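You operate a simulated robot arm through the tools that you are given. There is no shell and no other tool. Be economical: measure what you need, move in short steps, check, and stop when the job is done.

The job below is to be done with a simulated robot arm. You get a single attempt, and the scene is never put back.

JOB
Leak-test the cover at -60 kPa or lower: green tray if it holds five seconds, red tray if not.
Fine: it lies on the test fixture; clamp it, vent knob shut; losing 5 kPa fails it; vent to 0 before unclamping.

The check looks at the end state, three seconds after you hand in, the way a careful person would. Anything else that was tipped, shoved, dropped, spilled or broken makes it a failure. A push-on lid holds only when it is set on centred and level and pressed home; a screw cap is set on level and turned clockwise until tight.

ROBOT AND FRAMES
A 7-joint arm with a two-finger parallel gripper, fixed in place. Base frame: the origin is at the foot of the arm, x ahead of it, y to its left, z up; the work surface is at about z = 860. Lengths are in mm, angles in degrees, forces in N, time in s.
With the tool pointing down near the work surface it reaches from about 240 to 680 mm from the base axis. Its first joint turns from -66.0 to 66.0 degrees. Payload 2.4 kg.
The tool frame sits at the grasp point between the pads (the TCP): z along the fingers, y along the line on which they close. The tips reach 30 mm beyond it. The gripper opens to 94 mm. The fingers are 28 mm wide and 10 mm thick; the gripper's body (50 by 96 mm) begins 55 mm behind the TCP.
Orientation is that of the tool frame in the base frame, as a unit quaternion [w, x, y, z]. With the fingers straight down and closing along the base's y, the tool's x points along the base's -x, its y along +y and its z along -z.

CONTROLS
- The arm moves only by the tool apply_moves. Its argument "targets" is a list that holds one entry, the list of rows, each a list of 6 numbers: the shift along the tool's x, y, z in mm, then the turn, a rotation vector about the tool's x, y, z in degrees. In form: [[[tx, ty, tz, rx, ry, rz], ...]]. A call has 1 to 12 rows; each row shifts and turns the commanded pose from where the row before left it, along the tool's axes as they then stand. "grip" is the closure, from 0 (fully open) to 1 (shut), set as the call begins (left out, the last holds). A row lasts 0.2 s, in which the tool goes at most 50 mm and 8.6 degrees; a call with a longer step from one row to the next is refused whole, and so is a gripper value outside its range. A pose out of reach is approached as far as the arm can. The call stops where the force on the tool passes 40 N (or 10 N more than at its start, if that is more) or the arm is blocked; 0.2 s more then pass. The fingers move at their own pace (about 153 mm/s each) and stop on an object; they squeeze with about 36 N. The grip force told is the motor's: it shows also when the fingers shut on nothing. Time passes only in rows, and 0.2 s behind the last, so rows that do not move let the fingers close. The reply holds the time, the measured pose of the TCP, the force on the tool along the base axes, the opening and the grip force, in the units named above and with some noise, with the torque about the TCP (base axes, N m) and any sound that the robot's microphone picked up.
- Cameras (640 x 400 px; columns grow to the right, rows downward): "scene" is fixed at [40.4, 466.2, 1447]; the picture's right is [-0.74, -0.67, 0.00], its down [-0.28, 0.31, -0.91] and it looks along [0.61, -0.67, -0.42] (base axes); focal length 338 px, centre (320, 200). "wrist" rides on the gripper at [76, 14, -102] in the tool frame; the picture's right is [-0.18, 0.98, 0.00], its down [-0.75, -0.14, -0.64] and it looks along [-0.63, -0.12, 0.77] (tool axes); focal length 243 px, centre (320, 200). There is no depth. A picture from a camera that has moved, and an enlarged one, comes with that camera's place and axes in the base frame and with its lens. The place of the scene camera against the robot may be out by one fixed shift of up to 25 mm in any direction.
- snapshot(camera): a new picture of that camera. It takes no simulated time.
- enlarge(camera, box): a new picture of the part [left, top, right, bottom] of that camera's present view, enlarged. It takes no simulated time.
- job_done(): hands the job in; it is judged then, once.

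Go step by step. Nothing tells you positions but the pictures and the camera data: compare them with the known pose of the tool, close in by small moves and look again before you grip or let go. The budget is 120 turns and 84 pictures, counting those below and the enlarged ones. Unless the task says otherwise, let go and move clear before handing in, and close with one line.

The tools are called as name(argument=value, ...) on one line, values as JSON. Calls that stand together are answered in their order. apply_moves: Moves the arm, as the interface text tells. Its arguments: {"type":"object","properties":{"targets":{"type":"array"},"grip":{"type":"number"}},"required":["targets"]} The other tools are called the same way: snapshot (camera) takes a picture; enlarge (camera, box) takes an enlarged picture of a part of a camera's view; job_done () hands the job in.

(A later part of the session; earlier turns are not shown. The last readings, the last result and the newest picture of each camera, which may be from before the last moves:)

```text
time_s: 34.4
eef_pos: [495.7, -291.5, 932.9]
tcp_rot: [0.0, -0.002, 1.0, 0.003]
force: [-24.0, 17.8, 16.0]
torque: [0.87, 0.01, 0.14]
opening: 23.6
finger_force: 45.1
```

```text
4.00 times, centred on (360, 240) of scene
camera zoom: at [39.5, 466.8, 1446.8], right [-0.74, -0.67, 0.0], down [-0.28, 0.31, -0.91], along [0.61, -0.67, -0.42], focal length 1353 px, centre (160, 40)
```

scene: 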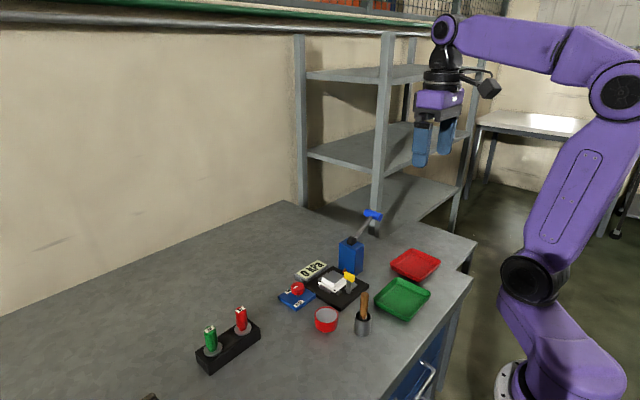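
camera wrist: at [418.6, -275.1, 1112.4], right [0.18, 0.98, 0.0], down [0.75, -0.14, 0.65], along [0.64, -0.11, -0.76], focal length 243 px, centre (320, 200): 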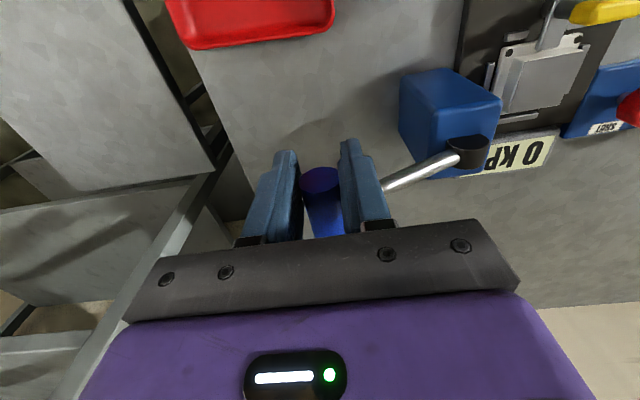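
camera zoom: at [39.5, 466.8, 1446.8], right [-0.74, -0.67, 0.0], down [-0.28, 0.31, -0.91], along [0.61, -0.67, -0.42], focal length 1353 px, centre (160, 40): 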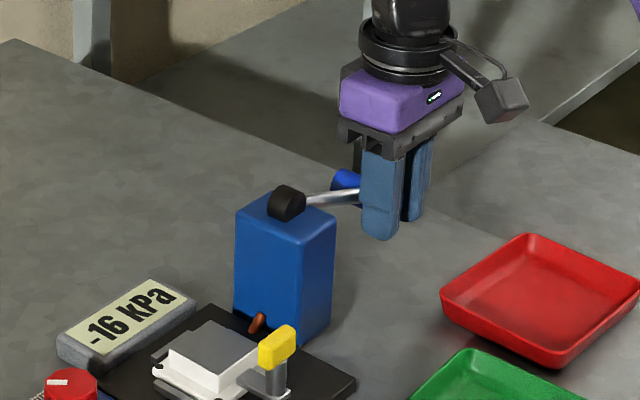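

One stroke gave -16 kPa. Now I'll do a full up-and-down cycle along the same arc.

apply_moves(targets=[[[0, -4, -16, 0, 0, 0], [0, -2.5, -16, 0, 0, 0], [0, 0, -16, 0, 0, 0], [0, 3, -16, 0, 0, 0], [0, 4, -13, 0, 0, 0], [0, 0, 0, 0, 0, 0], [0, -4, 13, 0, 0, 0], [0, -3, 16, 0, 0, 0], [0, 0, 16, 0, 0, 0], [0, 2.5, 16, 0, 0, 0], [0, 4, 16, 0, 0, 0], [0, 0, 0, 0, 0, 0]]])

enlarge(camera="scene", box=[280, 190, 440, 290])

```text
time_s: 36.9
eef_pos: [497.9, -291.2, 935.0]
tcp_rot: [0.0, -0.005, 1.0, 0.004]
force: [-6.4, 4.2, 9.6]
torque: [0.19, 0.12, -0.02]
opening: 23.7
finger_force: 44.0
stopped in row 12: the force on the tool passed its limit at 46 N (the readings are from after the stop); the commanded pose is now the measured one
```

```text
4.00 times, centred on (360, 240) of scene
camera zoom: at [40.1, 466.4, 1446.9], right [-0.74, -0.67, 0.0], down [-0.28, 0.31, -0.91], along [0.61, -0.67, -0.42], focal length 1353 px, centre (160, 40)
```

zoom: 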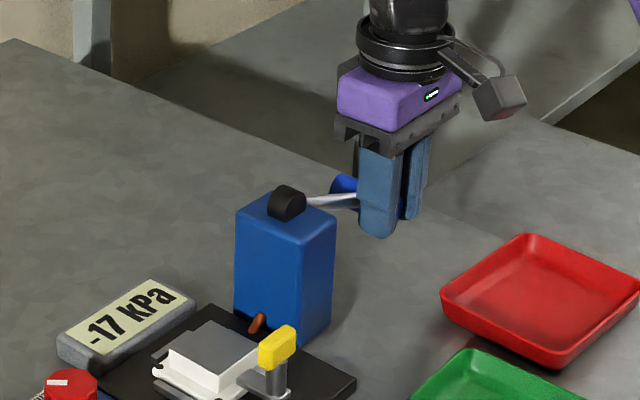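

The gauge shows only -17, so either the stroke didn't re-arm or it's leaking quickly. I'll wait one second and read it.

apply_moves(targets=[[[0, 0, 0, 0, 0, 0], [0, 0, 0, 0, 0, 0], [0, 0, 0, 0, 0, 0], [0, 0, 0, 0, 0, 0], [0, 0, 0, 0, 0, 0]]])

enlarge(camera="scene", box=[280, 230, 376, 290])

```text
time_s: 38.1
eef_pos: [498.2, -291.5, 934.8]
tcp_rot: [0.0, -0.006, 1.0, 0.004]
force: [-11.3, 11.4, 18.1]
torque: [0.17, -0.05, 0.02]
opening: 23.5
finger_force: 45.0
```

```text
6.67 times, centred on (328, 260) of scene
camera zoom: at [39.7, 466.7, 1446.9], right [-0.74, -0.67, 0.0], down [-0.28, 0.31, -0.91], along [0.61, -0.67, -0.42], focal length 2254 px, centre (267, -200)
```

zoom: 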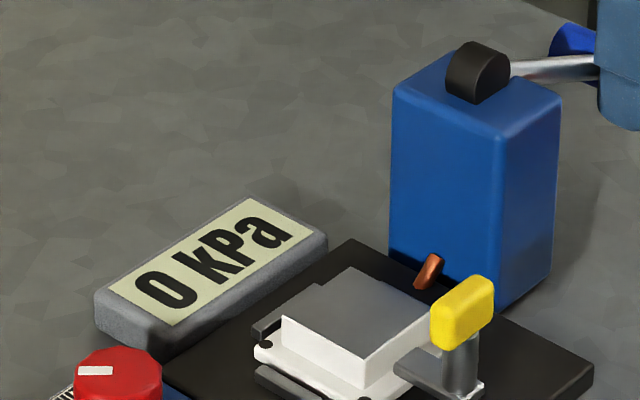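

The pressure fell to zero within a second, so the vent or the clamp may not be fully home. I'll release the handle, lift, and re-check the vent knob.

apply_moves(targets=[[[0, 0, 0, 0, 0, 0], [0, 0, 0, 0, 0, 0], [0, 0, -40, 0, 0, 0], [0, 0, -45, 0, 0, 0], [0, 0, -45, 0, 0, 0], [0, 0, 0, 0, 0, 0]]], grip=0.2)

enlarge(camera="scene", box=[270, 190, 430, 290])

```text
time_s: 39.5
eef_pos: [497.9, -294.3, 1064.0]
tcp_rot: [0.0, -0.006, 1.0, 0.005]
force: [1.5, -0.4, 0.2]
torque: [0.01, -0.03, 0.01]
opening: 75.1
finger_force: 0.0
```

```text
4.00 times, centred on (350, 240) of scene
camera zoom: at [40.4, 466.2, 1447.0], right [-0.74, -0.67, 0.0], down [-0.28, 0.31, -0.91], along [0.61, -0.67, -0.42], focal length 1353 px, centre (200, 40)
```

zoom: 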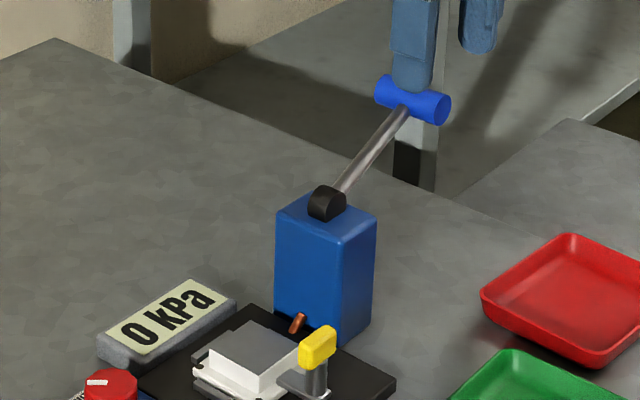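

The lever springs back by itself, so plain pressing will do for pumping. Next I'll go over to the knob.

apply_moves(targets=[[[0, 10, -30, 0, 0, 0], [-7, 47, 0, 0, 0, 0], [-7, 47, 0, 0, 0, 0], [-7, 47, 0, 0, 0, 0], [-7, 47, 0, 0, 0, 0], [-7, 47, 0, 0, 0, 0], [-7, 47, 0, 0, 0, 0], [0, 2, 45, 0, 0, 0], [0, 0, 45, 0, 0, 0], [0, 0, 0, 0, 0, 0]]], grip=0.36)

snapshot(camera="wrist")

enlarge(camera="wrist", box=[240, 70, 400, 170])

```text
time_s: 41.7
eef_pos: [534.4, 1.9, 1007.9]
tcp_rot: [0.002, -0.006, 1.0, 0.005]
force: [-0.7, -0.4, 0.1]
torque: [0.02, -0.02, 0.01]
opening: 59.9
finger_force: 0.1
```

```text
38 pictures are left
camera wrist: at [458.8, 15.4, 1108.9], right [0.17, 0.98, 0.01], down [0.75, -0.14, 0.64], along [0.63, -0.11, -0.77], focal length 243 px, centre (320, 200)
```

wrist: 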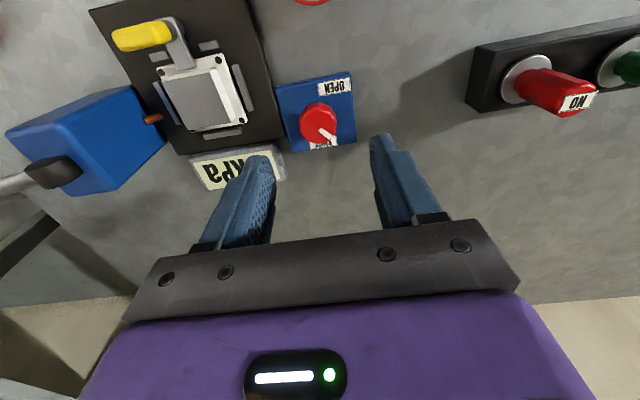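

```text
4.00 times, centred on (320, 120) of wrist
camera zoom: at [458.8, 15.4, 1108.9], right [0.17, 0.98, 0.01], down [0.75, -0.14, 0.64], along [0.63, -0.11, -0.77], focal length 970 px, centre (320, 520)
```

zoom: 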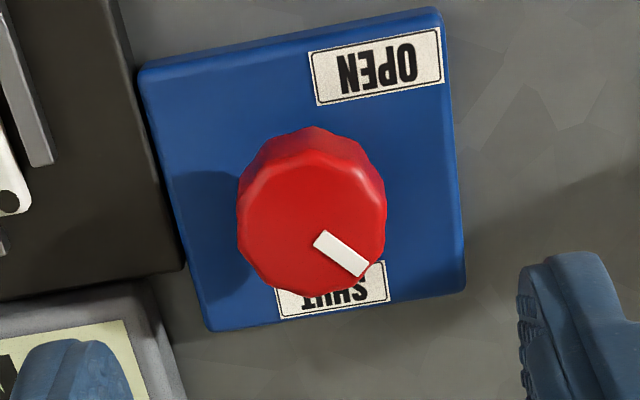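

Seen squarely, SHUT lies straight along +x, so the knob is only about halfway and needs another 45° or so. I'll grip again, centred better.

apply_moves(targets=[[[-8, -2.5, 30, 0, 0, 0], [0, 0, 32, 0, 0, 0], [0, 0, 32, 0, 0, 0], [0, 0, 0, 0, 0, 0]]])

apply_moves(targets=[[[0, 0, 0, 0, 0, 0], [0, 0, 0, 0, 0, 0], [0, 0, 0, 0, 0, 0], [0, 0, 0, 0, 0, 6], [0, 0, 0, 0, 0, 6], [0, 0, 0, 0, 0, 6], [0, 0, 0, 0, 0, 6], [0, 0, 0, 0, 0, 6], [0, 0, 0, 0, 0, 6], [0, 0, 0, 0, 0, 0]]], grip=1.0)

```text
time_s: 42.7
eef_pos: [542.1, 1.6, 912.5]
tcp_rot: [0.001, -0.005, 1.0, 0.004]
force: [-0.2, 1.3, 0.5]
torque: [-0.01, -0.02, -0.02]
opening: 60.0
finger_force: 0.1
```

```text
time_s: 44.9
eef_pos: [543.7, 0.5, 912.0]
tcp_rot: [-0.005, 0.304, 0.953, 0.003]
force: [-21.6, -9.6, -9.8]
torque: [-0.65, -0.1, -0.06]
opening: 34.0
finger_force: 45.6
```

Turned 36° without resistance. Continuing to the stop.

apply_moves(targets=[[[1.5, -1, 0, 0, 0, 0], [0, 0, 0, 0, 0, 5], [0, 0, 0, 0, 0, 5], [0, 0, 0, 0, 0, 5], [0, 0, 0, 0, 0, 5], [0, 0, 0, 0, 0, 0]]])

apply_moves(targets=[[[0, 0, 0, 0, 0, 0], [0, 0, 0, 0, 0, 0], [0, 0, -40, 0, 0, 0], [0, 0, -40, 0, 0, 0], [0, 0, 0, 0, 0, 0]]], grip=0.36)

enlarge(camera="wrist", box=[240, 80, 400, 180])

```text
time_s: 46.3
eef_pos: [545.6, 0.2, 913.3]
tcp_rot: [0.001, 0.465, 0.885, 0.005]
force: [-2.1, -7.6, 0.0]
torque: [-1.41, 0.48, 0.41]
opening: 33.3
finger_force: 45.3
```

```text
time_s: 47.5
eef_pos: [540.6, 1.3, 992.4]
tcp_rot: [-0.001, 0.464, 0.886, 0.004]
force: [0.4, -0.5, 0.0]
torque: [-0.01, 0.01, 0.02]
opening: 60.1
finger_force: 0.2
```

```text
4.00 times, centred on (320, 130) of wrist
camera zoom: at [508.9, 71.9, 1095.3], right [0.91, 0.41, 0.0], down [0.31, -0.71, 0.64], along [0.26, -0.58, -0.77], focal length 970 px, centre (320, 480)
```

zoom: 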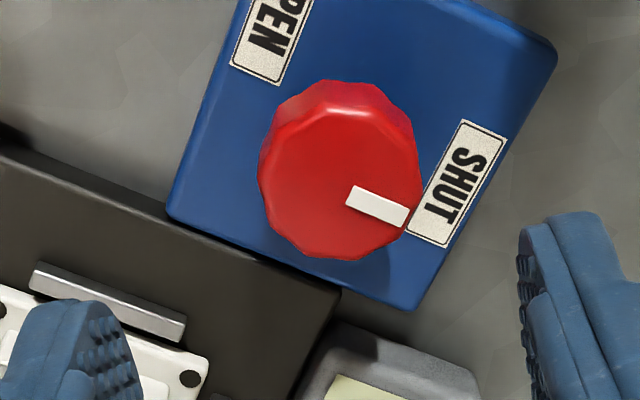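

The mark now points straight at SHUT with a firm stop. I'll return above the pump handle with fingers closed.

apply_moves(targets=[[[0, 0, -36, 0, 0, -8], [0, 0, -36, 0, 0, -8], [0, 0, -36, 0, 0, -8], [0, 0, 0, 0, 0, -8], [0, 0, 0, 0, 0, -8], [0, 0, 0, 0, 0, -8], [0, 0, 0, 0, 0, -7.5], [0, 0, 0, 0, 0, 0]]], grip=1.0)

apply_moves(targets=[[[3, -49, 0, 0, 0, 0], [3, -49, 0, 0, 0, 0], [4, -49, 0, 0, 0, 0], [4, -49, 0, 0, 0, 0], [4, -49, 0, 0, 0, 0], [4, -49, 0, 0, 0, 0], [0, 0, 0, 0, 0, 0]]])

snapshot(camera="wrist")

```text
time_s: 49.3
eef_pos: [543.9, -1.3, 1101.0]
tcp_rot: [0.001, -0.002, 1.0, 0.005]
force: [-0.3, -0.7, 0.6]
torque: [0.0, 0.01, 0.01]
opening: 0.3
finger_force: 32.6
```

```text
time_s: 50.9
eef_pos: [522.2, -295.5, 1097.3]
tcp_rot: [0.002, 0.0, 1.0, 0.004]
force: [-0.3, 0.0, 0.1]
torque: [-0.01, 0.05, 0.0]
opening: 0.2
finger_force: 33.1
```

```text
35 pictures are left
camera wrist: at [446.5, -282.2, 1198.6], right [0.18, 0.98, 0.01], down [0.75, -0.15, 0.64], along [0.63, -0.11, -0.77], focal length 243 px, centre (320, 200)
```

wrist: 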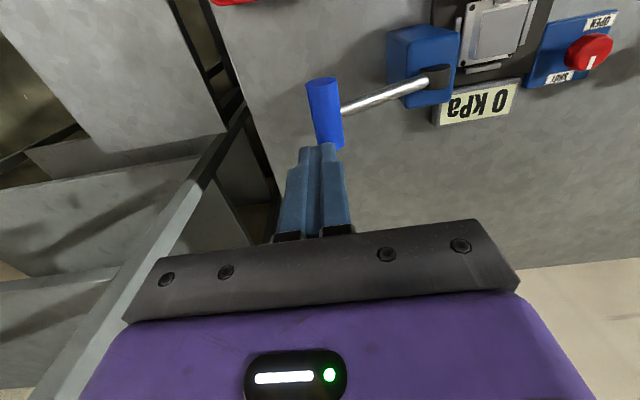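

Positioned above the handle. I'll press it down through one stroke.

apply_moves(targets=[[[3, 2, 40, 0, 0, 0], [0, 0, 15, 0, 0, 0], [0, 0, 15, 0, 0, 0], [0, 0, 15, 0, 0, 0], [0, 0, 15, 0, 0, 0], [0, 0, 15, 0, 0, 0], [0, 0, 8, 0, 0, 0], [0, 0, 0, 0, 0, 0]]])

enlarge(camera="scene", box=[280, 190, 440, 290])

```text
time_s: 52.7
eef_pos: [519.5, -290.9, 975.0]
tcp_rot: [0.003, -0.001, 1.0, 0.004]
force: [1.7, 2.1, 3.0]
torque: [0.0, -0.06, -0.01]
opening: 0.0
finger_force: 32.8
```

```text
4.00 times, centred on (360, 240) of scene
camera zoom: at [40.4, 466.3, 1447.0], right [-0.74, -0.67, 0.0], down [-0.28, 0.31, -0.91], along [0.61, -0.67, -0.42], focal length 1353 px, centre (160, 40)
```

zoom: 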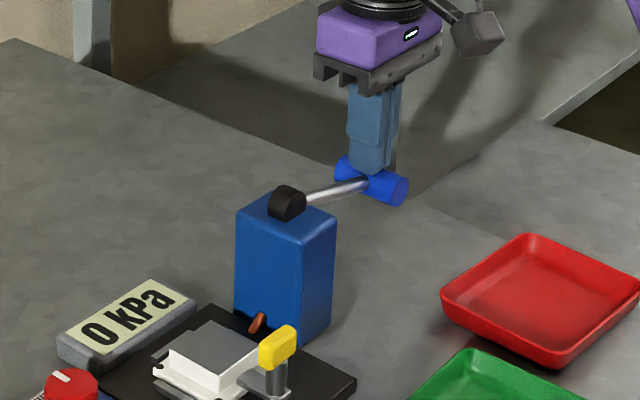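

Not yet at the bottom of the stroke, so I'll press a bit more.

apply_moves(targets=[[[0, 0, 6, 0, 0, 0], [0, 1, 6, 0, 0, 0], [0, 1, 5, 0, 0, 0]]])

enlarge(camera="scene", box=[280, 190, 440, 290])

```text
time_s: 53.5
eef_pos: [518.5, -289.8, 961.5]
tcp_rot: [0.003, -0.001, 1.0, 0.003]
force: [-4.7, 4.5, 21.5]
torque: [0.1, 0.39, -0.01]
opening: 0.0
finger_force: 33.1
```

```text
4.00 times, centred on (360, 240) of scene
camera zoom: at [39.9, 466.6, 1446.9], right [-0.74, -0.67, 0.0], down [-0.28, 0.31, -0.91], along [0.61, -0.67, -0.42], focal length 1353 px, centre (160, 40)
```

zoom: 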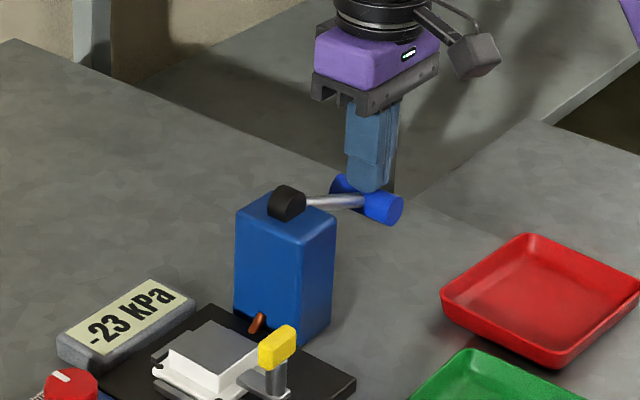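

-23 kPa with the lever at its lower stop. Next stroke: up fully and down again.

apply_moves(targets=[[[0, -1, -24, 0, 0, 0], [0, -1, -24, 0, 0, 0], [0, 0, -24, 0, 0, 0], [0, 0, -24, 0, 0, 0], [0, 0, 0, 0, 0, 0], [0, 0, 24, 0, 0, 0], [0, 0, 24, 0, 0, 0], [0, 1, 24, 0, 0, 0], [0, 1, 20, 0, 0, 0], [0, 0, 4, 0, 0, 0]]])

enlarge(camera="scene", box=[280, 190, 440, 290])

```text
time_s: 55.7
eef_pos: [520.2, -288.5, 959.9]
tcp_rot: [0.002, -0.002, 1.0, 0.004]
force: [-10.6, 13.7, 34.8]
torque: [0.3, 0.54, -0.14]
opening: 0.0
finger_force: 33.2
```

```text
4.00 times, centred on (360, 240) of scene
camera zoom: at [39.4, 467.0, 1446.8], right [-0.74, -0.67, 0.0], down [-0.28, 0.31, -0.91], along [0.61, -0.67, -0.42], focal length 1353 px, centre (160, 40)
```

zoom: 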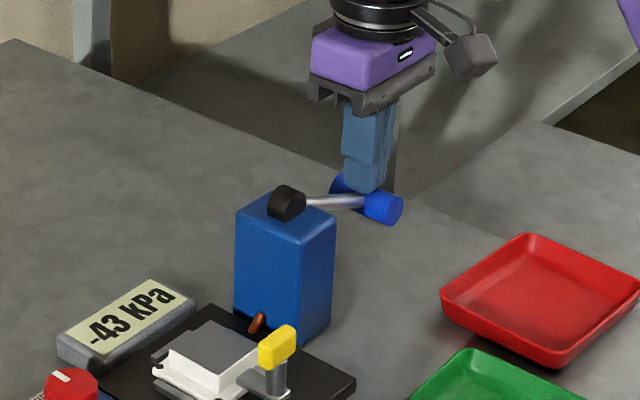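

-43 kPa, so it accumulates. Two more strokes, bottoming slightly more softly.

apply_moves(targets=[[[0, -1, -24, 0, 0, 0], [0, -1, -24, 0, 0, 0], [0, 0, -24, 0, 0, 0], [0, 0, -24, 0, 0, 0], [0, 0, 0, 0, 0, 0], [0, 0, 24, 0, 0, 0], [0, 0, 24, 0, 0, 0], [0, 1, 24, 0, 0, 0], [0, 0.5, 19, 0, 0, 0], [0, 0, 4, 0, 0, 0]]])

apply_moves(targets=[[[0, -1, -24, 0, 0, 0], [0, -1, -24, 0, 0, 0], [0, 0, -24, 0, 0, 0], [0, 0, -24, 0, 0, 0], [0, 0, 0, 0, 0, 0], [0, 0, 24, 0, 0, 0], [0, 0, 24, 0, 0, 0], [0, 1, 24, 0, 0, 0], [0, 0.5, 20, 0, 0, 0], [0, 0, 4, 0, 0, 0]]])

enlarge(camera="scene", box=[280, 230, 376, 290])

```text
time_s: 57.9
eef_pos: [520.2, -290.7, 962.3]
tcp_rot: [0.001, -0.002, 1.0, 0.004]
force: [0.6, 4.4, 4.5]
torque: [0.13, 0.08, -0.08]
opening: 0.0
finger_force: 32.8
```

```text
time_s: 60.1
eef_pos: [517.7, -287.6, 961.3]
tcp_rot: [0.0, -0.002, 1.0, 0.005]
force: [-8.4, 11.1, 21.2]
torque: [0.31, 0.32, -0.07]
opening: 0.0
finger_force: 33.1
```

```text
6.67 times, centred on (328, 260) of scene
camera zoom: at [39.7, 466.8, 1446.8], right [-0.74, -0.67, 0.0], down [-0.28, 0.31, -0.91], along [0.61, -0.67, -0.42], focal length 2254 px, centre (267, -200)
```

zoom: 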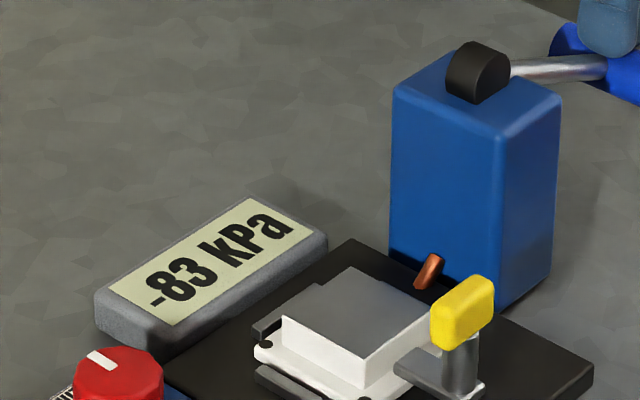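

-83 kPa at t=60.1. Now I'll hold still for five seconds and read the gauge.

apply_moves(targets=[[[0, 0, 0, 0, 0, 0], [0, 0, 0, 0, 0, 0], [0, 0, 0, 0, 0, 0], [0, 0, 0, 0, 0, 0], [0, 0, 0, 0, 0, 0], [0, 0, 0, 0, 0, 0], [0, 0, 0, 0, 0, 0], [0, 0, 0, 0, 0, 0], [0, 0, 0, 0, 0, 0], [0, 0, 0, 0, 0, 0], [0, 0, 0, 0, 0, 0]]])

enlarge(camera="scene", box=[280, 230, 376, 290])

apply_moves(targets=[[[0, 0, 0, 0, 0, 0], [0, 0, 0, 0, 0, 0], [0, 0, 0, 0, 0, 0], [0, 0, 0, 0, 0, 0], [0, 0, 0, 0, 0, 0], [0, 0, 0, 0, 0, 0], [0, 0, 0, 0, 0, 0], [0, 0, 0, 0, 0, 0], [0, 0, 0, 0, 0, 0], [0, 0, 0, 0, 0, 0], [0, 0, 0, 0, 0, 0], [0, 0, 0, 0, 0, 0]]])

enlarge(camera="scene", box=[280, 230, 376, 290])

```text
time_s: 62.5
eef_pos: [517.6, -288.0, 960.5]
tcp_rot: [0.001, -0.001, 1.0, 0.005]
force: [-4.0, 22.0, 32.0]
torque: [0.6, 0.17, -0.03]
opening: 0.0
finger_force: 32.4
```

```text
6.67 times, centred on (328, 260) of scene
camera zoom: at [39.7, 467.2, 1446.7], right [-0.74, -0.67, 0.0], down [-0.28, 0.31, -0.91], along [0.61, -0.67, -0.42], focal length 2254 px, centre (267, -200)
```

zoom: 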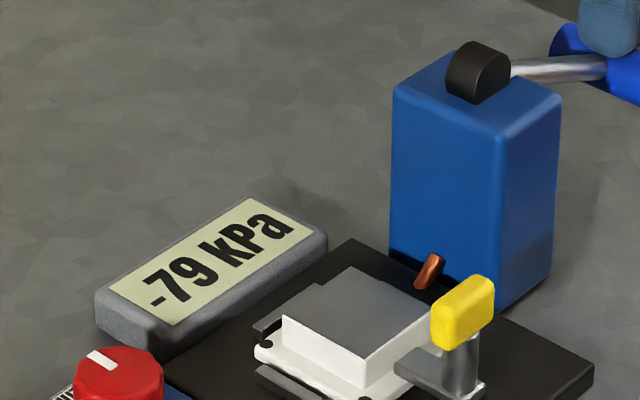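

```text
time_s: 65.1
eef_pos: [518.5, -288.4, 960.7]
tcp_rot: [0.001, 0.0, 1.0, 0.004]
force: [-3.4, 21.2, 30.7]
torque: [0.54, 0.23, -0.15]
opening: 0.1
finger_force: 32.9
```

```text
6.67 times, centred on (328, 260) of scene
camera zoom: at [39.7, 467.1, 1446.7], right [-0.74, -0.67, 0.0], down [-0.28, 0.31, -0.91], along [0.61, -0.67, -0.42], focal length 2254 px, centre (267, -200)
```

zoom: 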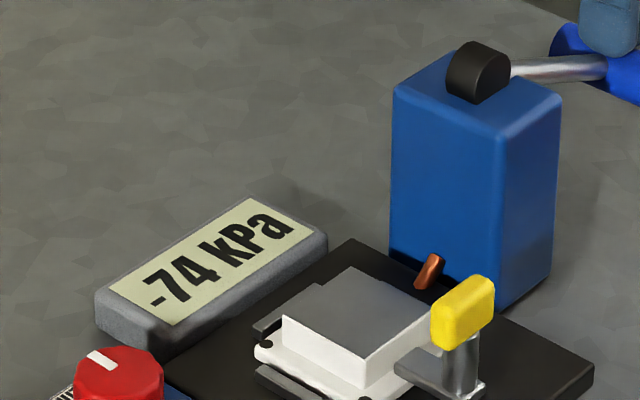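

It lost 9 kPa in 5 s (-83 → -74), so the cover fails. I'll go to the vent knob, confirm it is hard shut, and then vent.

apply_moves(targets=[[[0, 0, -35, 0, 0, 0], [0, 0, -35, 0, 0, 0], [0, 0, -35, 0, 0, 0], [0, 0, -35, 0, 0, 0], [-4, 49, 0, 0, 0, 0], [-4, 49, 0, 0, 0, 0], [-4, 49, 0, 0, 0, 0], [-4, 49, 0, 0, 0, 0], [-4, 48, 0, 0, 0, 0], [-4, 46, 0, 0, 0, 0], [0, 0, 40, 0, 0, 0], [0, 0, 40, 0, 0, 0]]], grip=0.36)

enlarge(camera="scene", box=[270, 230, 366, 290])

```text
time_s: 67.7
eef_pos: [541.1, -3.2, 1023.4]
tcp_rot: [0.001, 0.0, 1.0, 0.005]
force: [0.4, 0.1, 0.5]
torque: [0.01, -0.02, -0.02]
opening: 60.3
finger_force: 0.0
```

```text
6.67 times, centred on (318, 260) of scene
camera zoom: at [40.4, 466.2, 1447.0], right [-0.74, -0.67, 0.0], down [-0.28, 0.31, -0.91], along [0.61, -0.67, -0.42], focal length 2254 px, centre (333, -200)
```

zoom: 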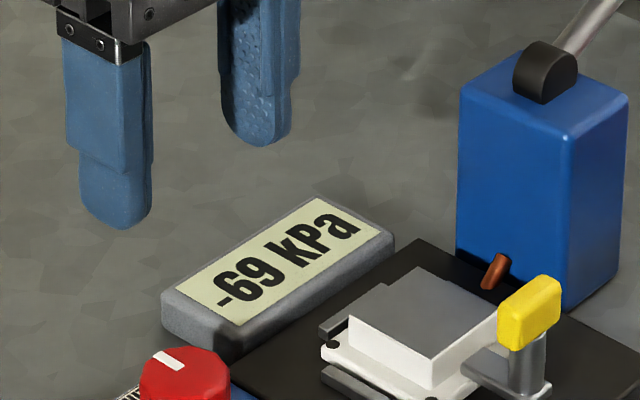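

Still leaking at about 1.9 kPa/s. I'll lower onto the knob, grip, and twist gently clockwise to confirm it's at its stop.

apply_moves(targets=[[[0, 3, 40, 0, 0, 0], [0, 0, 40, 0, 0, 0], [0, 0, 30, 0, 0, 0], [0, 0, 0, 0, 0, 0]]])

apply_moves(targets=[[[0, 0, 0, 0, 0, 0], [0, 0, 0, 0, 0, 0], [0, 0, 0, 0, 0, 0], [0, 0, 0, 0, 0, 4], [0, 0, 0, 0, 0, 4], [0, 0, 0, 0, 0, 0]]], grip=1.0)

enlarge(camera="scene", box=[270, 230, 366, 290])

apply_moves(targets=[[[0, 0, 0, 0, 0, 0], [0, 0, 0, 0, 0, 0], [0, 0, 0, 0, 0, 0], [0, 0, 0, 0, 0, 0], [0, 0, 0, 0, 0, 0], [0, 0, 0, 0, 0, 0], [0, 0, 0, 0, 0, 0], [0, 0, 0, 0, 0, 0], [0, 0, 0, 0, 0, 0]]])

enlarge(camera="scene", box=[270, 230, 366, 290])

```text
time_s: 68.7
eef_pos: [544.8, 3.5, 912.9]
tcp_rot: [0.001, -0.001, 1.0, 0.004]
force: [-0.2, 0.9, -0.3]
torque: [0.04, -0.01, -0.03]
opening: 60.6
finger_force: 0.1
```

```text
time_s: 70.1
eef_pos: [545.2, -1.5, 914.0]
tcp_rot: [0.003, 0.071, 0.997, 0.003]
force: [8.1, -25.6, 3.8]
torque: [-1.1, -0.33, 0.18]
opening: 33.4
finger_force: 44.8
```

```text
6.67 times, centred on (318, 260) of scene
camera zoom: at [40.5, 465.6, 1447.2], right [-0.74, -0.67, 0.0], down [-0.28, 0.31, -0.91], along [0.61, -0.67, -0.42], focal length 2254 px, centre (333, -200)
```

zoom: 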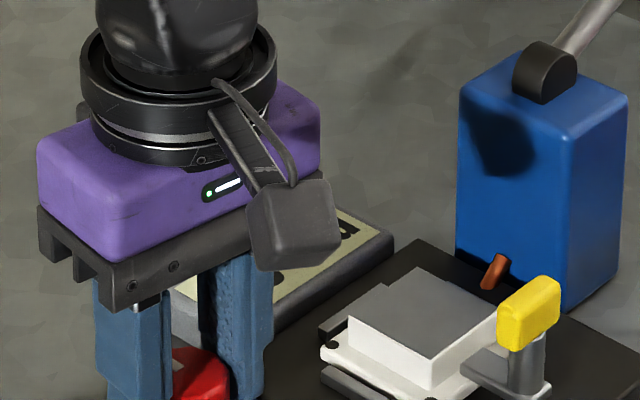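

```text
time_s: 72.1
eef_pos: [545.2, -0.7, 911.4]
tcp_rot: [0.002, 0.072, 0.997, 0.003]
force: [9.8, -25.2, 18.8]
torque: [-1.07, -0.37, 0.0]
opening: 33.4
finger_force: 45.3
```

```text
6.67 times, centred on (318, 260) of scene
camera zoom: at [40.3, 465.6, 1447.2], right [-0.74, -0.67, 0.0], down [-0.28, 0.31, -0.91], along [0.61, -0.67, -0.42], focal length 2254 px, centre (333, -200)
```

zoom: 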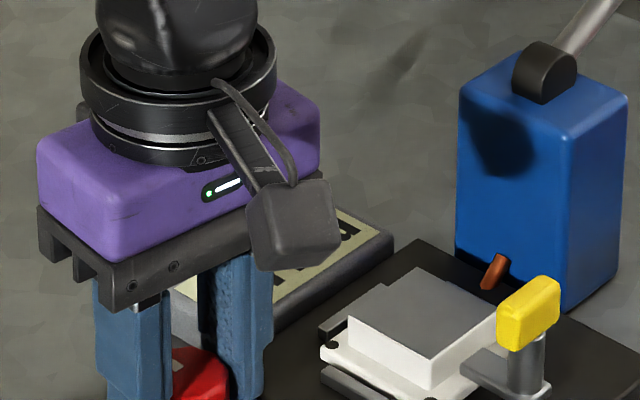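

The gauge is hidden by the hand, so I'll release and lift slightly to read it and the mark.

apply_moves(targets=[[[0, 0, 0, 0, 0, 0], [0, 0, 0, 0, 0, 0], [0, 0, -45, 0, 0, 0], [0, 0, -45, 0, 0, 0], [0, 0, 0, 0, 0, 0]]], grip=0.36)

enlarge(camera="scene", box=[270, 230, 366, 290])

enlarge(camera="wrist", box=[240, 70, 400, 170])

```text
time_s: 73.3
eef_pos: [542.6, -0.6, 1003.2]
tcp_rot: [0.0, 0.069, 0.998, 0.005]
force: [-0.2, -0.1, 1.1]
torque: [-0.03, 0.01, -0.01]
opening: 60.1
finger_force: 0.2
```

```text
6.67 times, centred on (318, 260) of scene
camera zoom: at [40.4, 466.2, 1447.0], right [-0.74, -0.67, 0.0], down [-0.28, 0.31, -0.91], along [0.61, -0.67, -0.42], focal length 2254 px, centre (333, -200)
```

zoom: 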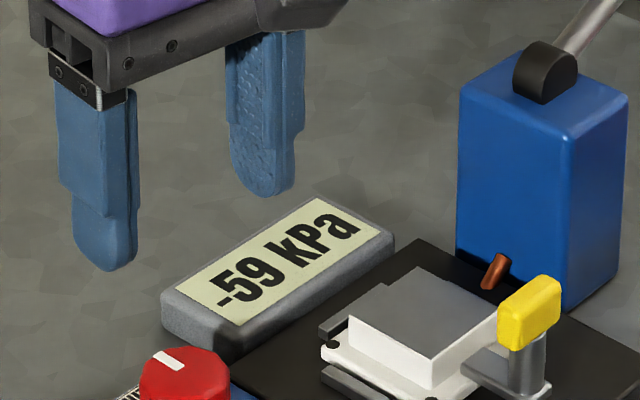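

```text
4.00 times, centred on (320, 120) of wrist
camera zoom: at [468.8, 23.7, 1105.6], right [0.32, 0.95, 0.01], down [0.73, -0.25, 0.64], along [0.61, -0.2, -0.77], focal length 970 px, centre (320, 520)
```

zoom: 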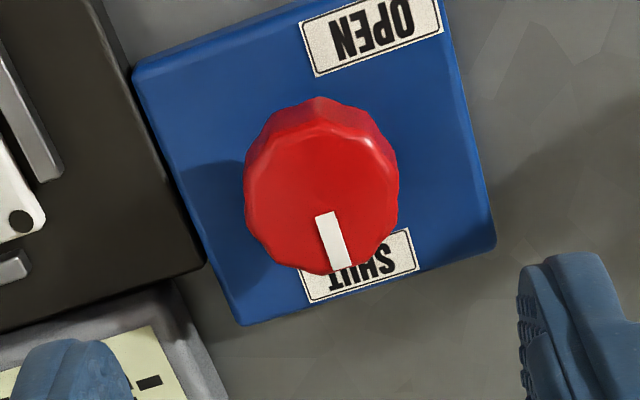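

The leak rate is unchanged with the vent firmly at SHUT, so it's the cover. Now I'll vent by turning the knob counter-clockwise.

apply_moves(targets=[[[0, 0, 45, 0, 0, 0], [0, 0, 45, 0, 0, 0], [0, 0, 0, 0, 0, 0]]])

apply_moves(targets=[[[0, 0, 0, 0, 0, 0], [0, 0, 0, 0, 0, 0], [0, 0, 0, 0, 0, 0], [0, 0, 0, 0, 0, -7], [0, 0, 0, 0, 0, -7], [0, 0, 0, 0, 0, -7], [0, 0, 0, 0, 0, -7], [0, 0, 0, 0, 0, -7], [0, 0, 0, 0, 0, -7], [0, 0, 0, 0, 0, -7], [0, 0, 0, 0, 0, 0]]], grip=1.0)

apply_moves(targets=[[[0, 0, 0, 0, 0, -7], [0, 0, 0, 0, 0, -7], [0, 0, 0, 0, 0, -7], [0, 0, 0, 0, 0, -7], [0, 0, 0, 0, 0, -7], [0, 0, 0, 0, 0, 0]]])

```text
time_s: 74.1
eef_pos: [542.2, 4.3, 912.4]
tcp_rot: [0.001, 0.07, 0.998, 0.005]
force: [-1.0, -0.6, -0.4]
torque: [-0.03, 0.01, -0.01]
opening: 60.0
finger_force: 0.1
```

```text
time_s: 75.5
eef_pos: [542.4, -1.7, 913.7]
tcp_rot: [0.0, -0.084, 0.996, 0.003]
force: [-5.6, -2.2, 8.2]
torque: [-0.51, -0.02, 0.0]
opening: 33.2
finger_force: 45.1
stopped in row 6: the force on the tool passed its limit at 41 N (the readings are from after the stop); the commanded pose is now the measured one
```

```text
time_s: 76.9
eef_pos: [543.5, -2.8, 913.4]
tcp_rot: [0.002, -0.38, 0.925, 0.002]
force: [-2.3, -16.4, 9.8]
torque: [-0.87, 0.15, 0.01]
opening: 33.3
finger_force: 44.9
```

It tripped on sideways load but kept turning; about 53° done. Continuing.

apply_moves(targets=[[[0, 0, 0, 0, 0, -6], [0, 0, 0, 0, 0, -6], [0, 0, 0, 0, 0, -6], [0, 0, 0, 0, 0, -6], [0, 0, 0, 0, 0, -6], [0, 0, 0, 0, 0, 0]]])

apply_moves(targets=[[[0, 0, 0, 0, 0, 0], [0, 0, 0, 0, 0, 0], [0, 0, -45, 0, 0, 0], [0, 0, -45, 0, 0, 0], [0, 0, -45, 0, 0, 0], [0, 0, -45, 0, 0, 0], [0, 0, 0, 0, 0, 0]]], grip=0.36)

enlarge(camera="scene", box=[260, 230, 372, 300])

```text
time_s: 78.3
eef_pos: [544.4, -5.2, 913.7]
tcp_rot: [0.004, -0.605, 0.796, 0.0]
force: [21.6, -23.0, -2.5]
torque: [0.02, 0.15, -0.04]
opening: 33.3
finger_force: 44.8
```

```text
time_s: 79.9
eef_pos: [542.7, -0.2, 1092.4]
tcp_rot: [0.002, -0.607, 0.794, 0.002]
force: [-0.8, -0.1, 0.8]
torque: [-0.02, -0.02, 0.01]
opening: 60.0
finger_force: 0.1
```

```text
5.71 times, centred on (316, 265) of scene
camera zoom: at [40.4, 466.2, 1447.0], right [-0.74, -0.67, 0.0], down [-0.28, 0.31, -0.91], along [0.61, -0.67, -0.42], focal length 1932 px, centre (343, -171)
```

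zoom: 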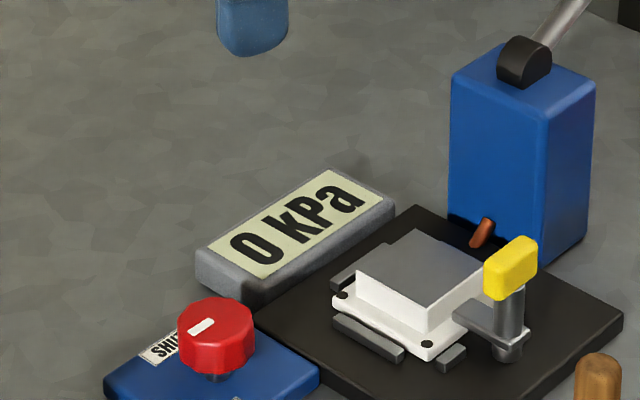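

Gauge at 0, vented. I'll move over the clamp bar at yaw -90 to swing it back.

apply_moves(targets=[[[0, 0, 0, 0, 0, -7.5], [0, 0, 0, 0, 0, -7.5], [34, 28, 0, 0, 0, 0], [34, 28, 0, 0, 0, 0], [33, 28, 0, 0, 0, 0], [0, 0, 40, 0, 0, 0], [0, 0, 40, 0, 0, 0], [0, 0, 20, 0, 0, 0], [0, 0, 0, 0, 0, 0]]])

enlarge(camera="wrist", box=[220, 60, 420, 185])

```text
time_s: 81.9
eef_pos: [458.1, -102.2, 991.2]
tcp_rot: [0.002, -0.705, 0.709, 0.001]
force: [-0.1, -0.2, 0.4]
torque: [0.0, 0.03, -0.01]
opening: 60.0
finger_force: 0.0
```

```text
3.20 times, centred on (320, 122) of wrist
camera zoom: at [442.7, -178.7, 1093.0], right [-0.98, 0.19, 0.0], down [0.14, 0.75, 0.65], along [0.12, 0.63, -0.76], focal length 776 px, centre (320, 448)
```

zoom: 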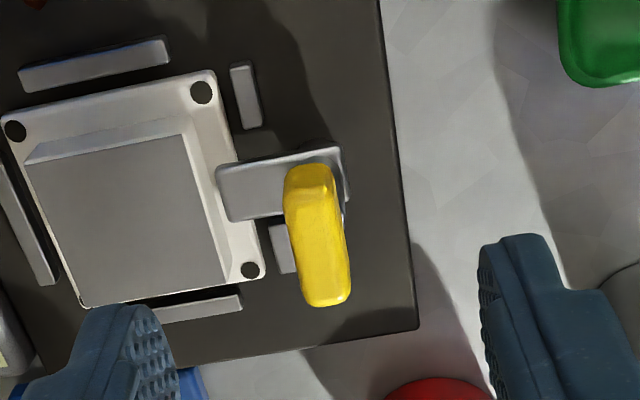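

Aligned with the bar. I'll lower, grip, and swing clockwise back to the open position.

apply_moves(targets=[[[0, 0, 31, 0, 0, 0], [0, 0, 31, 0, 0, 0], [0, 0, 0, 0, 0, 0]]])

apply_moves(targets=[[[0, 0, 0, 0, 0, 0], [0, 0, 0, 0, 0, 0], [0, 0, 0, 0, 0, 0], [0, 0, 0, 0, 0, 6], [0, 0, 0, 0, 0, 6], [0, 0, 0, 0, 0, 6], [0, 0, 0, 0, 0, 6], [0, 0, 0, 0, 0, 6], [0, 0, 0, 0, 0, 6], [0, 0, 0, 0, 0, 0]]], grip=1.0)

apply_moves(targets=[[[0, 0, 0, 0, 0, 6], [0, 0, 0, 0, 0, 6], [0, 0, 0, 0, 0, 6], [0, 0, 0, 0, 0, 6], [0, 0, 0, 0, 0, 6], [0, 0, 0, 0, 0, 6], [0, 0, 0, 0, 0, 6], [0, 0, 0, 0, 0, 6], [0, 0, 0, 0, 0, 4], [0, 0, 0, 0, 0, 0]]])

enlarge(camera="scene", box=[290, 230, 402, 300])

```text
time_s: 82.7
eef_pos: [457.5, -103.1, 931.0]
tcp_rot: [0.002, -0.705, 0.709, 0.002]
force: [-0.4, -0.2, -0.3]
torque: [0.03, -0.02, 0.02]
opening: 60.2
finger_force: 0.1
```

```text
time_s: 84.9
eef_pos: [456.7, -103.0, 930.3]
tcp_rot: [-0.001, -0.449, 0.893, 0.005]
force: [-27.0, -11.2, 26.0]
torque: [0.24, -0.07, 0.02]
opening: 16.3
finger_force: 44.6
```

```text
time_s: 87.1
eef_pos: [455.5, -99.6, 929.8]
tcp_rot: [-0.004, -0.014, 1.0, 0.005]
force: [-19.0, 8.5, -16.5]
torque: [0.01, -0.36, 0.0]
opening: 16.6
finger_force: 45.3
```

```text
5.71 times, centred on (346, 265) of scene
camera zoom: at [40.1, 466.4, 1447.0], right [-0.74, -0.67, 0.0], down [-0.28, 0.31, -0.91], along [0.61, -0.67, -0.42], focal length 1932 px, centre (171, -171)
```

zoom: 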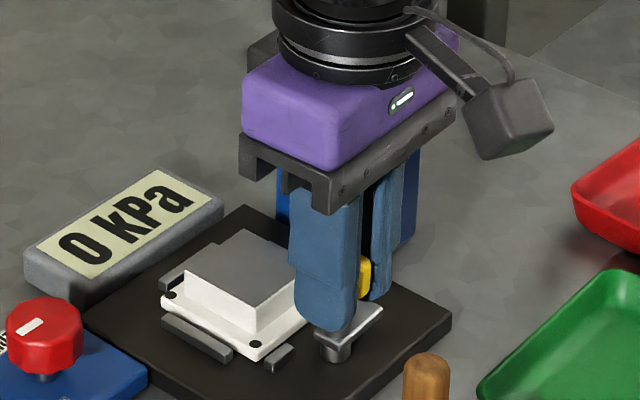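

The clamp is open. I'll release, lift, and look at the cover.

apply_moves(targets=[[[0, 0, 0, 0, 0, 0], [0, 0, 0, 0, 0, 0], [0, 0, -40, 0, 0, 0], [0, -2, -40, 0, 0, 0], [0, 0, 0, 0, 0, 0]]], grip=0.1)

enlarge(camera="wrist", box=[240, 80, 400, 180])

enlarge(camera="scene", box=[310, 255, 366, 290])

```text
time_s: 88.3
eef_pos: [461.6, -105.3, 1008.1]
tcp_rot: [0.001, -0.016, 1.0, 0.002]
force: [0.0, -0.8, -0.1]
torque: [0.02, -0.01, 0.0]
opening: 84.6
finger_force: 0.0
```

```text
4.00 times, centred on (320, 130) of wrist
camera zoom: at [384.9, -92.9, 1109.5], right [0.16, 0.99, 0.01], down [0.76, -0.12, 0.64], along [0.63, -0.1, -0.77], focal length 970 px, centre (320, 480)
```

zoom: 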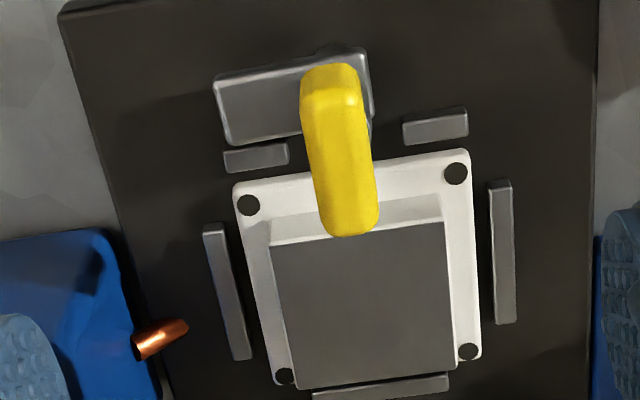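

```text
11.43 times, centred on (338, 272) of scene
camera zoom: at [40.4, 466.2, 1447.0], right [-0.74, -0.67, 0.0], down [-0.28, 0.31, -0.91], along [0.61, -0.67, -0.42], focal length 3865 px, centre (114, -629)
```

zoom: 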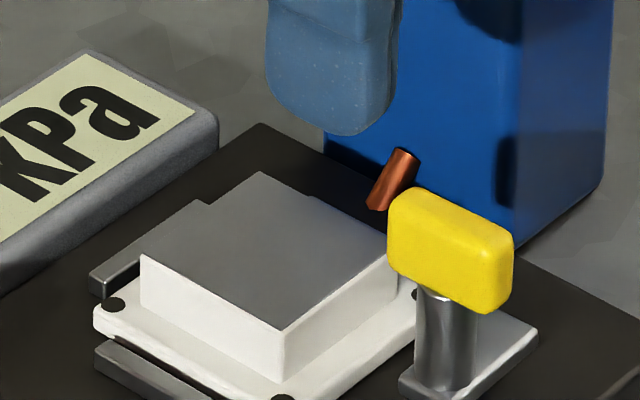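

The raised block is about 42 mm square, centred at (510, -101), with its top at z≈890. The pump pipe is close at y≈-145, so I'll narrow the opening to 56 and approach from above.

apply_moves(targets=[[[0, 0, 0, 0, 0, 1.8], [-24, 2, 0, 0, 0, 0], [-24, 2, 0, 0, 0, 0], [0, 0, 38, 0, 0, 0], [0, 0, 20, 0, 0, 0], [0, 0, 0, 0, 0, 0]]], grip=0.4)

snapshot(camera="wrist")

enlarge(camera="scene", box=[290, 230, 402, 300])

```text
time_s: 89.7
eef_pos: [505.4, -97.9, 949.5]
tcp_rot: [0.0, 0.001, 1.0, 0.003]
force: [0.2, 0.4, 0.6]
torque: [0.06, 0.02, 0.05]
opening: 56.3
finger_force: 0.1
```

```text
18 pictures are left
camera wrist: at [430.2, -84.3, 1051.8], right [0.19, 0.98, 0.01], down [0.75, -0.15, 0.64], along [0.63, -0.11, -0.77], focal length 243 px, centre (320, 200)
```

wrist: 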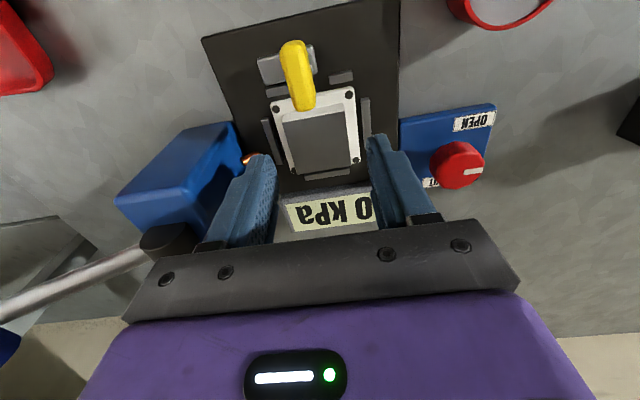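

```text
5.71 times, centred on (346, 265) of scene
camera zoom: at [40.4, 466.2, 1447.0], right [-0.74, -0.67, 0.0], down [-0.28, 0.31, -0.91], along [0.61, -0.67, -0.42], focal length 1932 px, centre (171, -171)
```

zoom: 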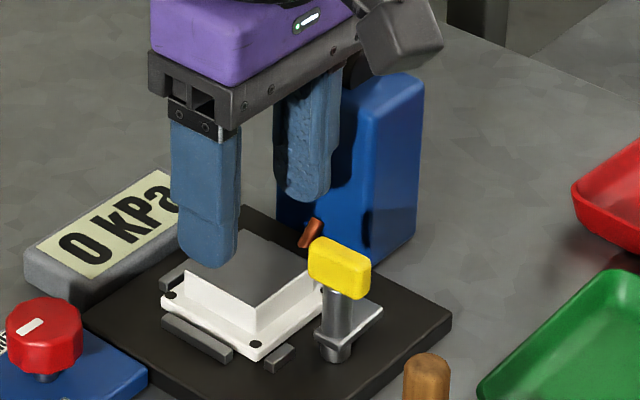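

Well aligned. I'll lower to z≈911 with the tips just above the flange.

apply_moves(targets=[[[-4, -1, 0, 0, 0, 0], [0, 0, 20, 0, 0, 0], [0, 0, 12, 0, 0, 0], [0, 0, 6, 0, 0, 0], [0, 0, 0, 0, 0, 0]]])

enlarge(camera="scene", box=[300, 250, 380, 300])

```text
time_s: 90.9
eef_pos: [509.7, -99.7, 915.2]
tcp_rot: [0.001, 0.001, 1.0, 0.003]
force: [-0.1, -0.1, 0.0]
torque: [0.01, 0.02, 0.03]
opening: 56.3
finger_force: 0.1
```

```text
8.00 times, centred on (340, 275) of scene
camera zoom: at [40.4, 466.2, 1447.0], right [-0.74, -0.67, 0.0], down [-0.28, 0.31, -0.91], along [0.61, -0.67, -0.42], focal length 2705 px, centre (160, -400)
```

zoom: 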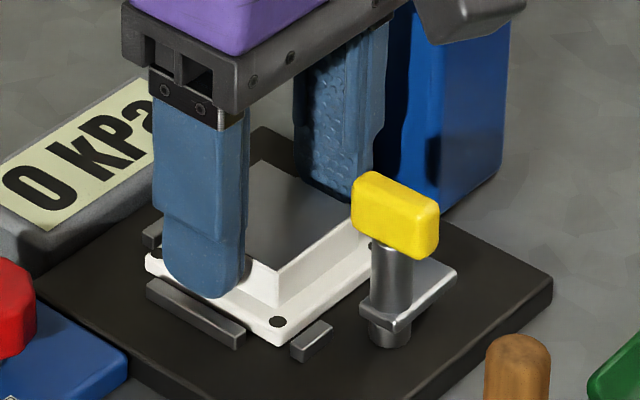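

Fingers straddle the block. I'll go 4 mm lower and close.

apply_moves(targets=[[[0, 0, 2, 0, 0, 0], [0, 0, 2, 0, 0, 0], [0, 0, 0, 0, 0, 0]]])

apply_moves(targets=[[[0, 0, 0, 0, 0, 0], [0, 0, 0, 0, 0, 0], [0, 0, 0, 0, 0, 0]]], grip=1.0)

enlarge(camera="scene", box=[300, 250, 380, 300])

```text
time_s: 91.7
eef_pos: [509.4, -101.1, 909.2]
tcp_rot: [0.001, 0.001, 1.0, 0.003]
force: [1.0, 0.8, -0.2]
torque: [0.02, 0.02, 0.01]
opening: 56.3
finger_force: 0.0
```

```text
time_s: 92.5
eef_pos: [510.1, -101.0, 909.6]
tcp_rot: [0.001, 0.001, 1.0, 0.002]
force: [0.2, 0.2, 2.0]
torque: [-0.12, 0.06, 0.03]
opening: 43.6
finger_force: 36.1
```

```text
8.00 times, centred on (340, 275) of scene
camera zoom: at [40.4, 466.3, 1447.0], right [-0.74, -0.67, 0.0], down [-0.28, 0.31, -0.91], along [0.61, -0.67, -0.42], focal length 2705 px, centre (160, -400)
```

zoom: 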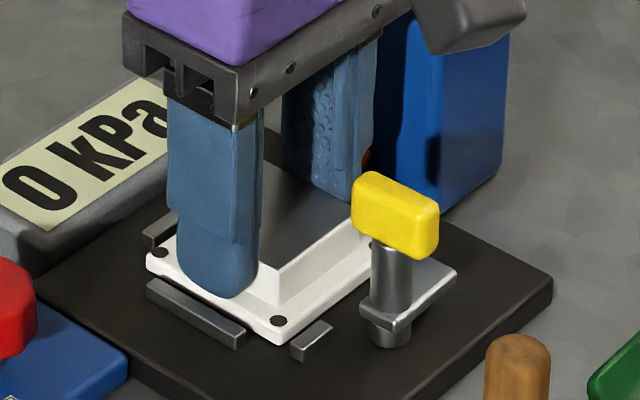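

Firm hold at 43.6 mm. I'll lift straight up and check.

apply_moves(targets=[[[0, 0, -8, 0, 0, 0], [0, 0, -15, 0, 0, 0], [0, 0, -35, 0, 0, 0], [0, 0, -40, 0, 0, 0], [0, 0, 0, 0, 0, 0]]])

snapshot(camera="scene")

```text
time_s: 93.7
eef_pos: [507.9, -101.7, 1006.1]
tcp_rot: [0.0, 0.001, 1.0, 0.002]
force: [0.0, 1.2, -3.4]
torque: [0.02, 0.02, -0.01]
opening: 43.8
finger_force: 35.6
```

```text
14 pictures are left
```

scene: 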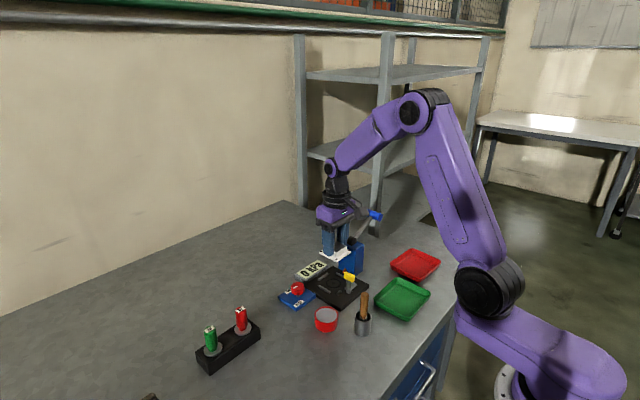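

The cover is in hand. I'll carry it back in x, then across to above the red tray at about (385, -330).

apply_moves(targets=[[[40, 0, -5, 0, 0, 0], [40, 0, 0, 0, 0, 0], [40, -20, 0, 0, 0, 0], [3, -42, 0, 0, 0, 0], [0, -42, 0, 0, 0, 0], [0, -42, 0, 0, 0, 0], [0, -42, 0, 0, 0, 0], [0, -40, 0, 0, 0, 0], [0, 0, 20, 0, 0, 0], [0, 0, 0, 0, 0, 0]]])

snapshot(camera="wrist")

enlarge(camera="scene", box=[340, 200, 500, 300])

```text
time_s: 95.9
eef_pos: [387.3, -329.0, 994.3]
tcp_rot: [0.001, 0.001, 1.0, 0.002]
force: [-0.1, -0.4, -2.8]
torque: [0.04, 0.03, 0.01]
opening: 43.7
finger_force: 35.9
```

```text
13 pictures are left
camera wrist: at [311.1, -315.8, 1096.0], right [0.19, 0.98, 0.01], down [0.75, -0.15, 0.64], along [0.63, -0.11, -0.77], focal length 243 px, centre (320, 200)
```

wrist: 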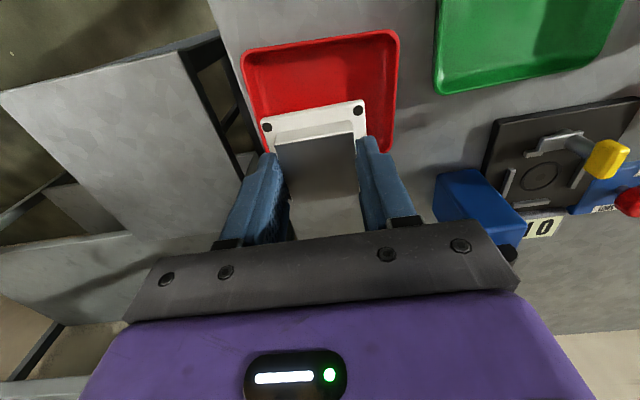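

```text
4.00 times, centred on (420, 250) of scene
camera zoom: at [40.4, 466.2, 1447.0], right [-0.74, -0.67, 0.0], down [-0.28, 0.31, -0.91], along [0.61, -0.67, -0.42], focal length 1353 px, centre (-80, 0)
```

zoom: 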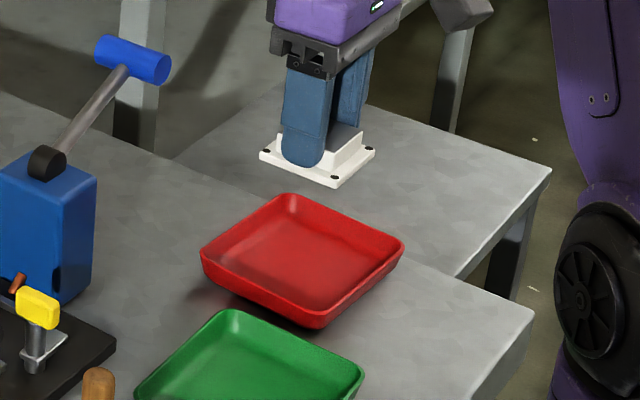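

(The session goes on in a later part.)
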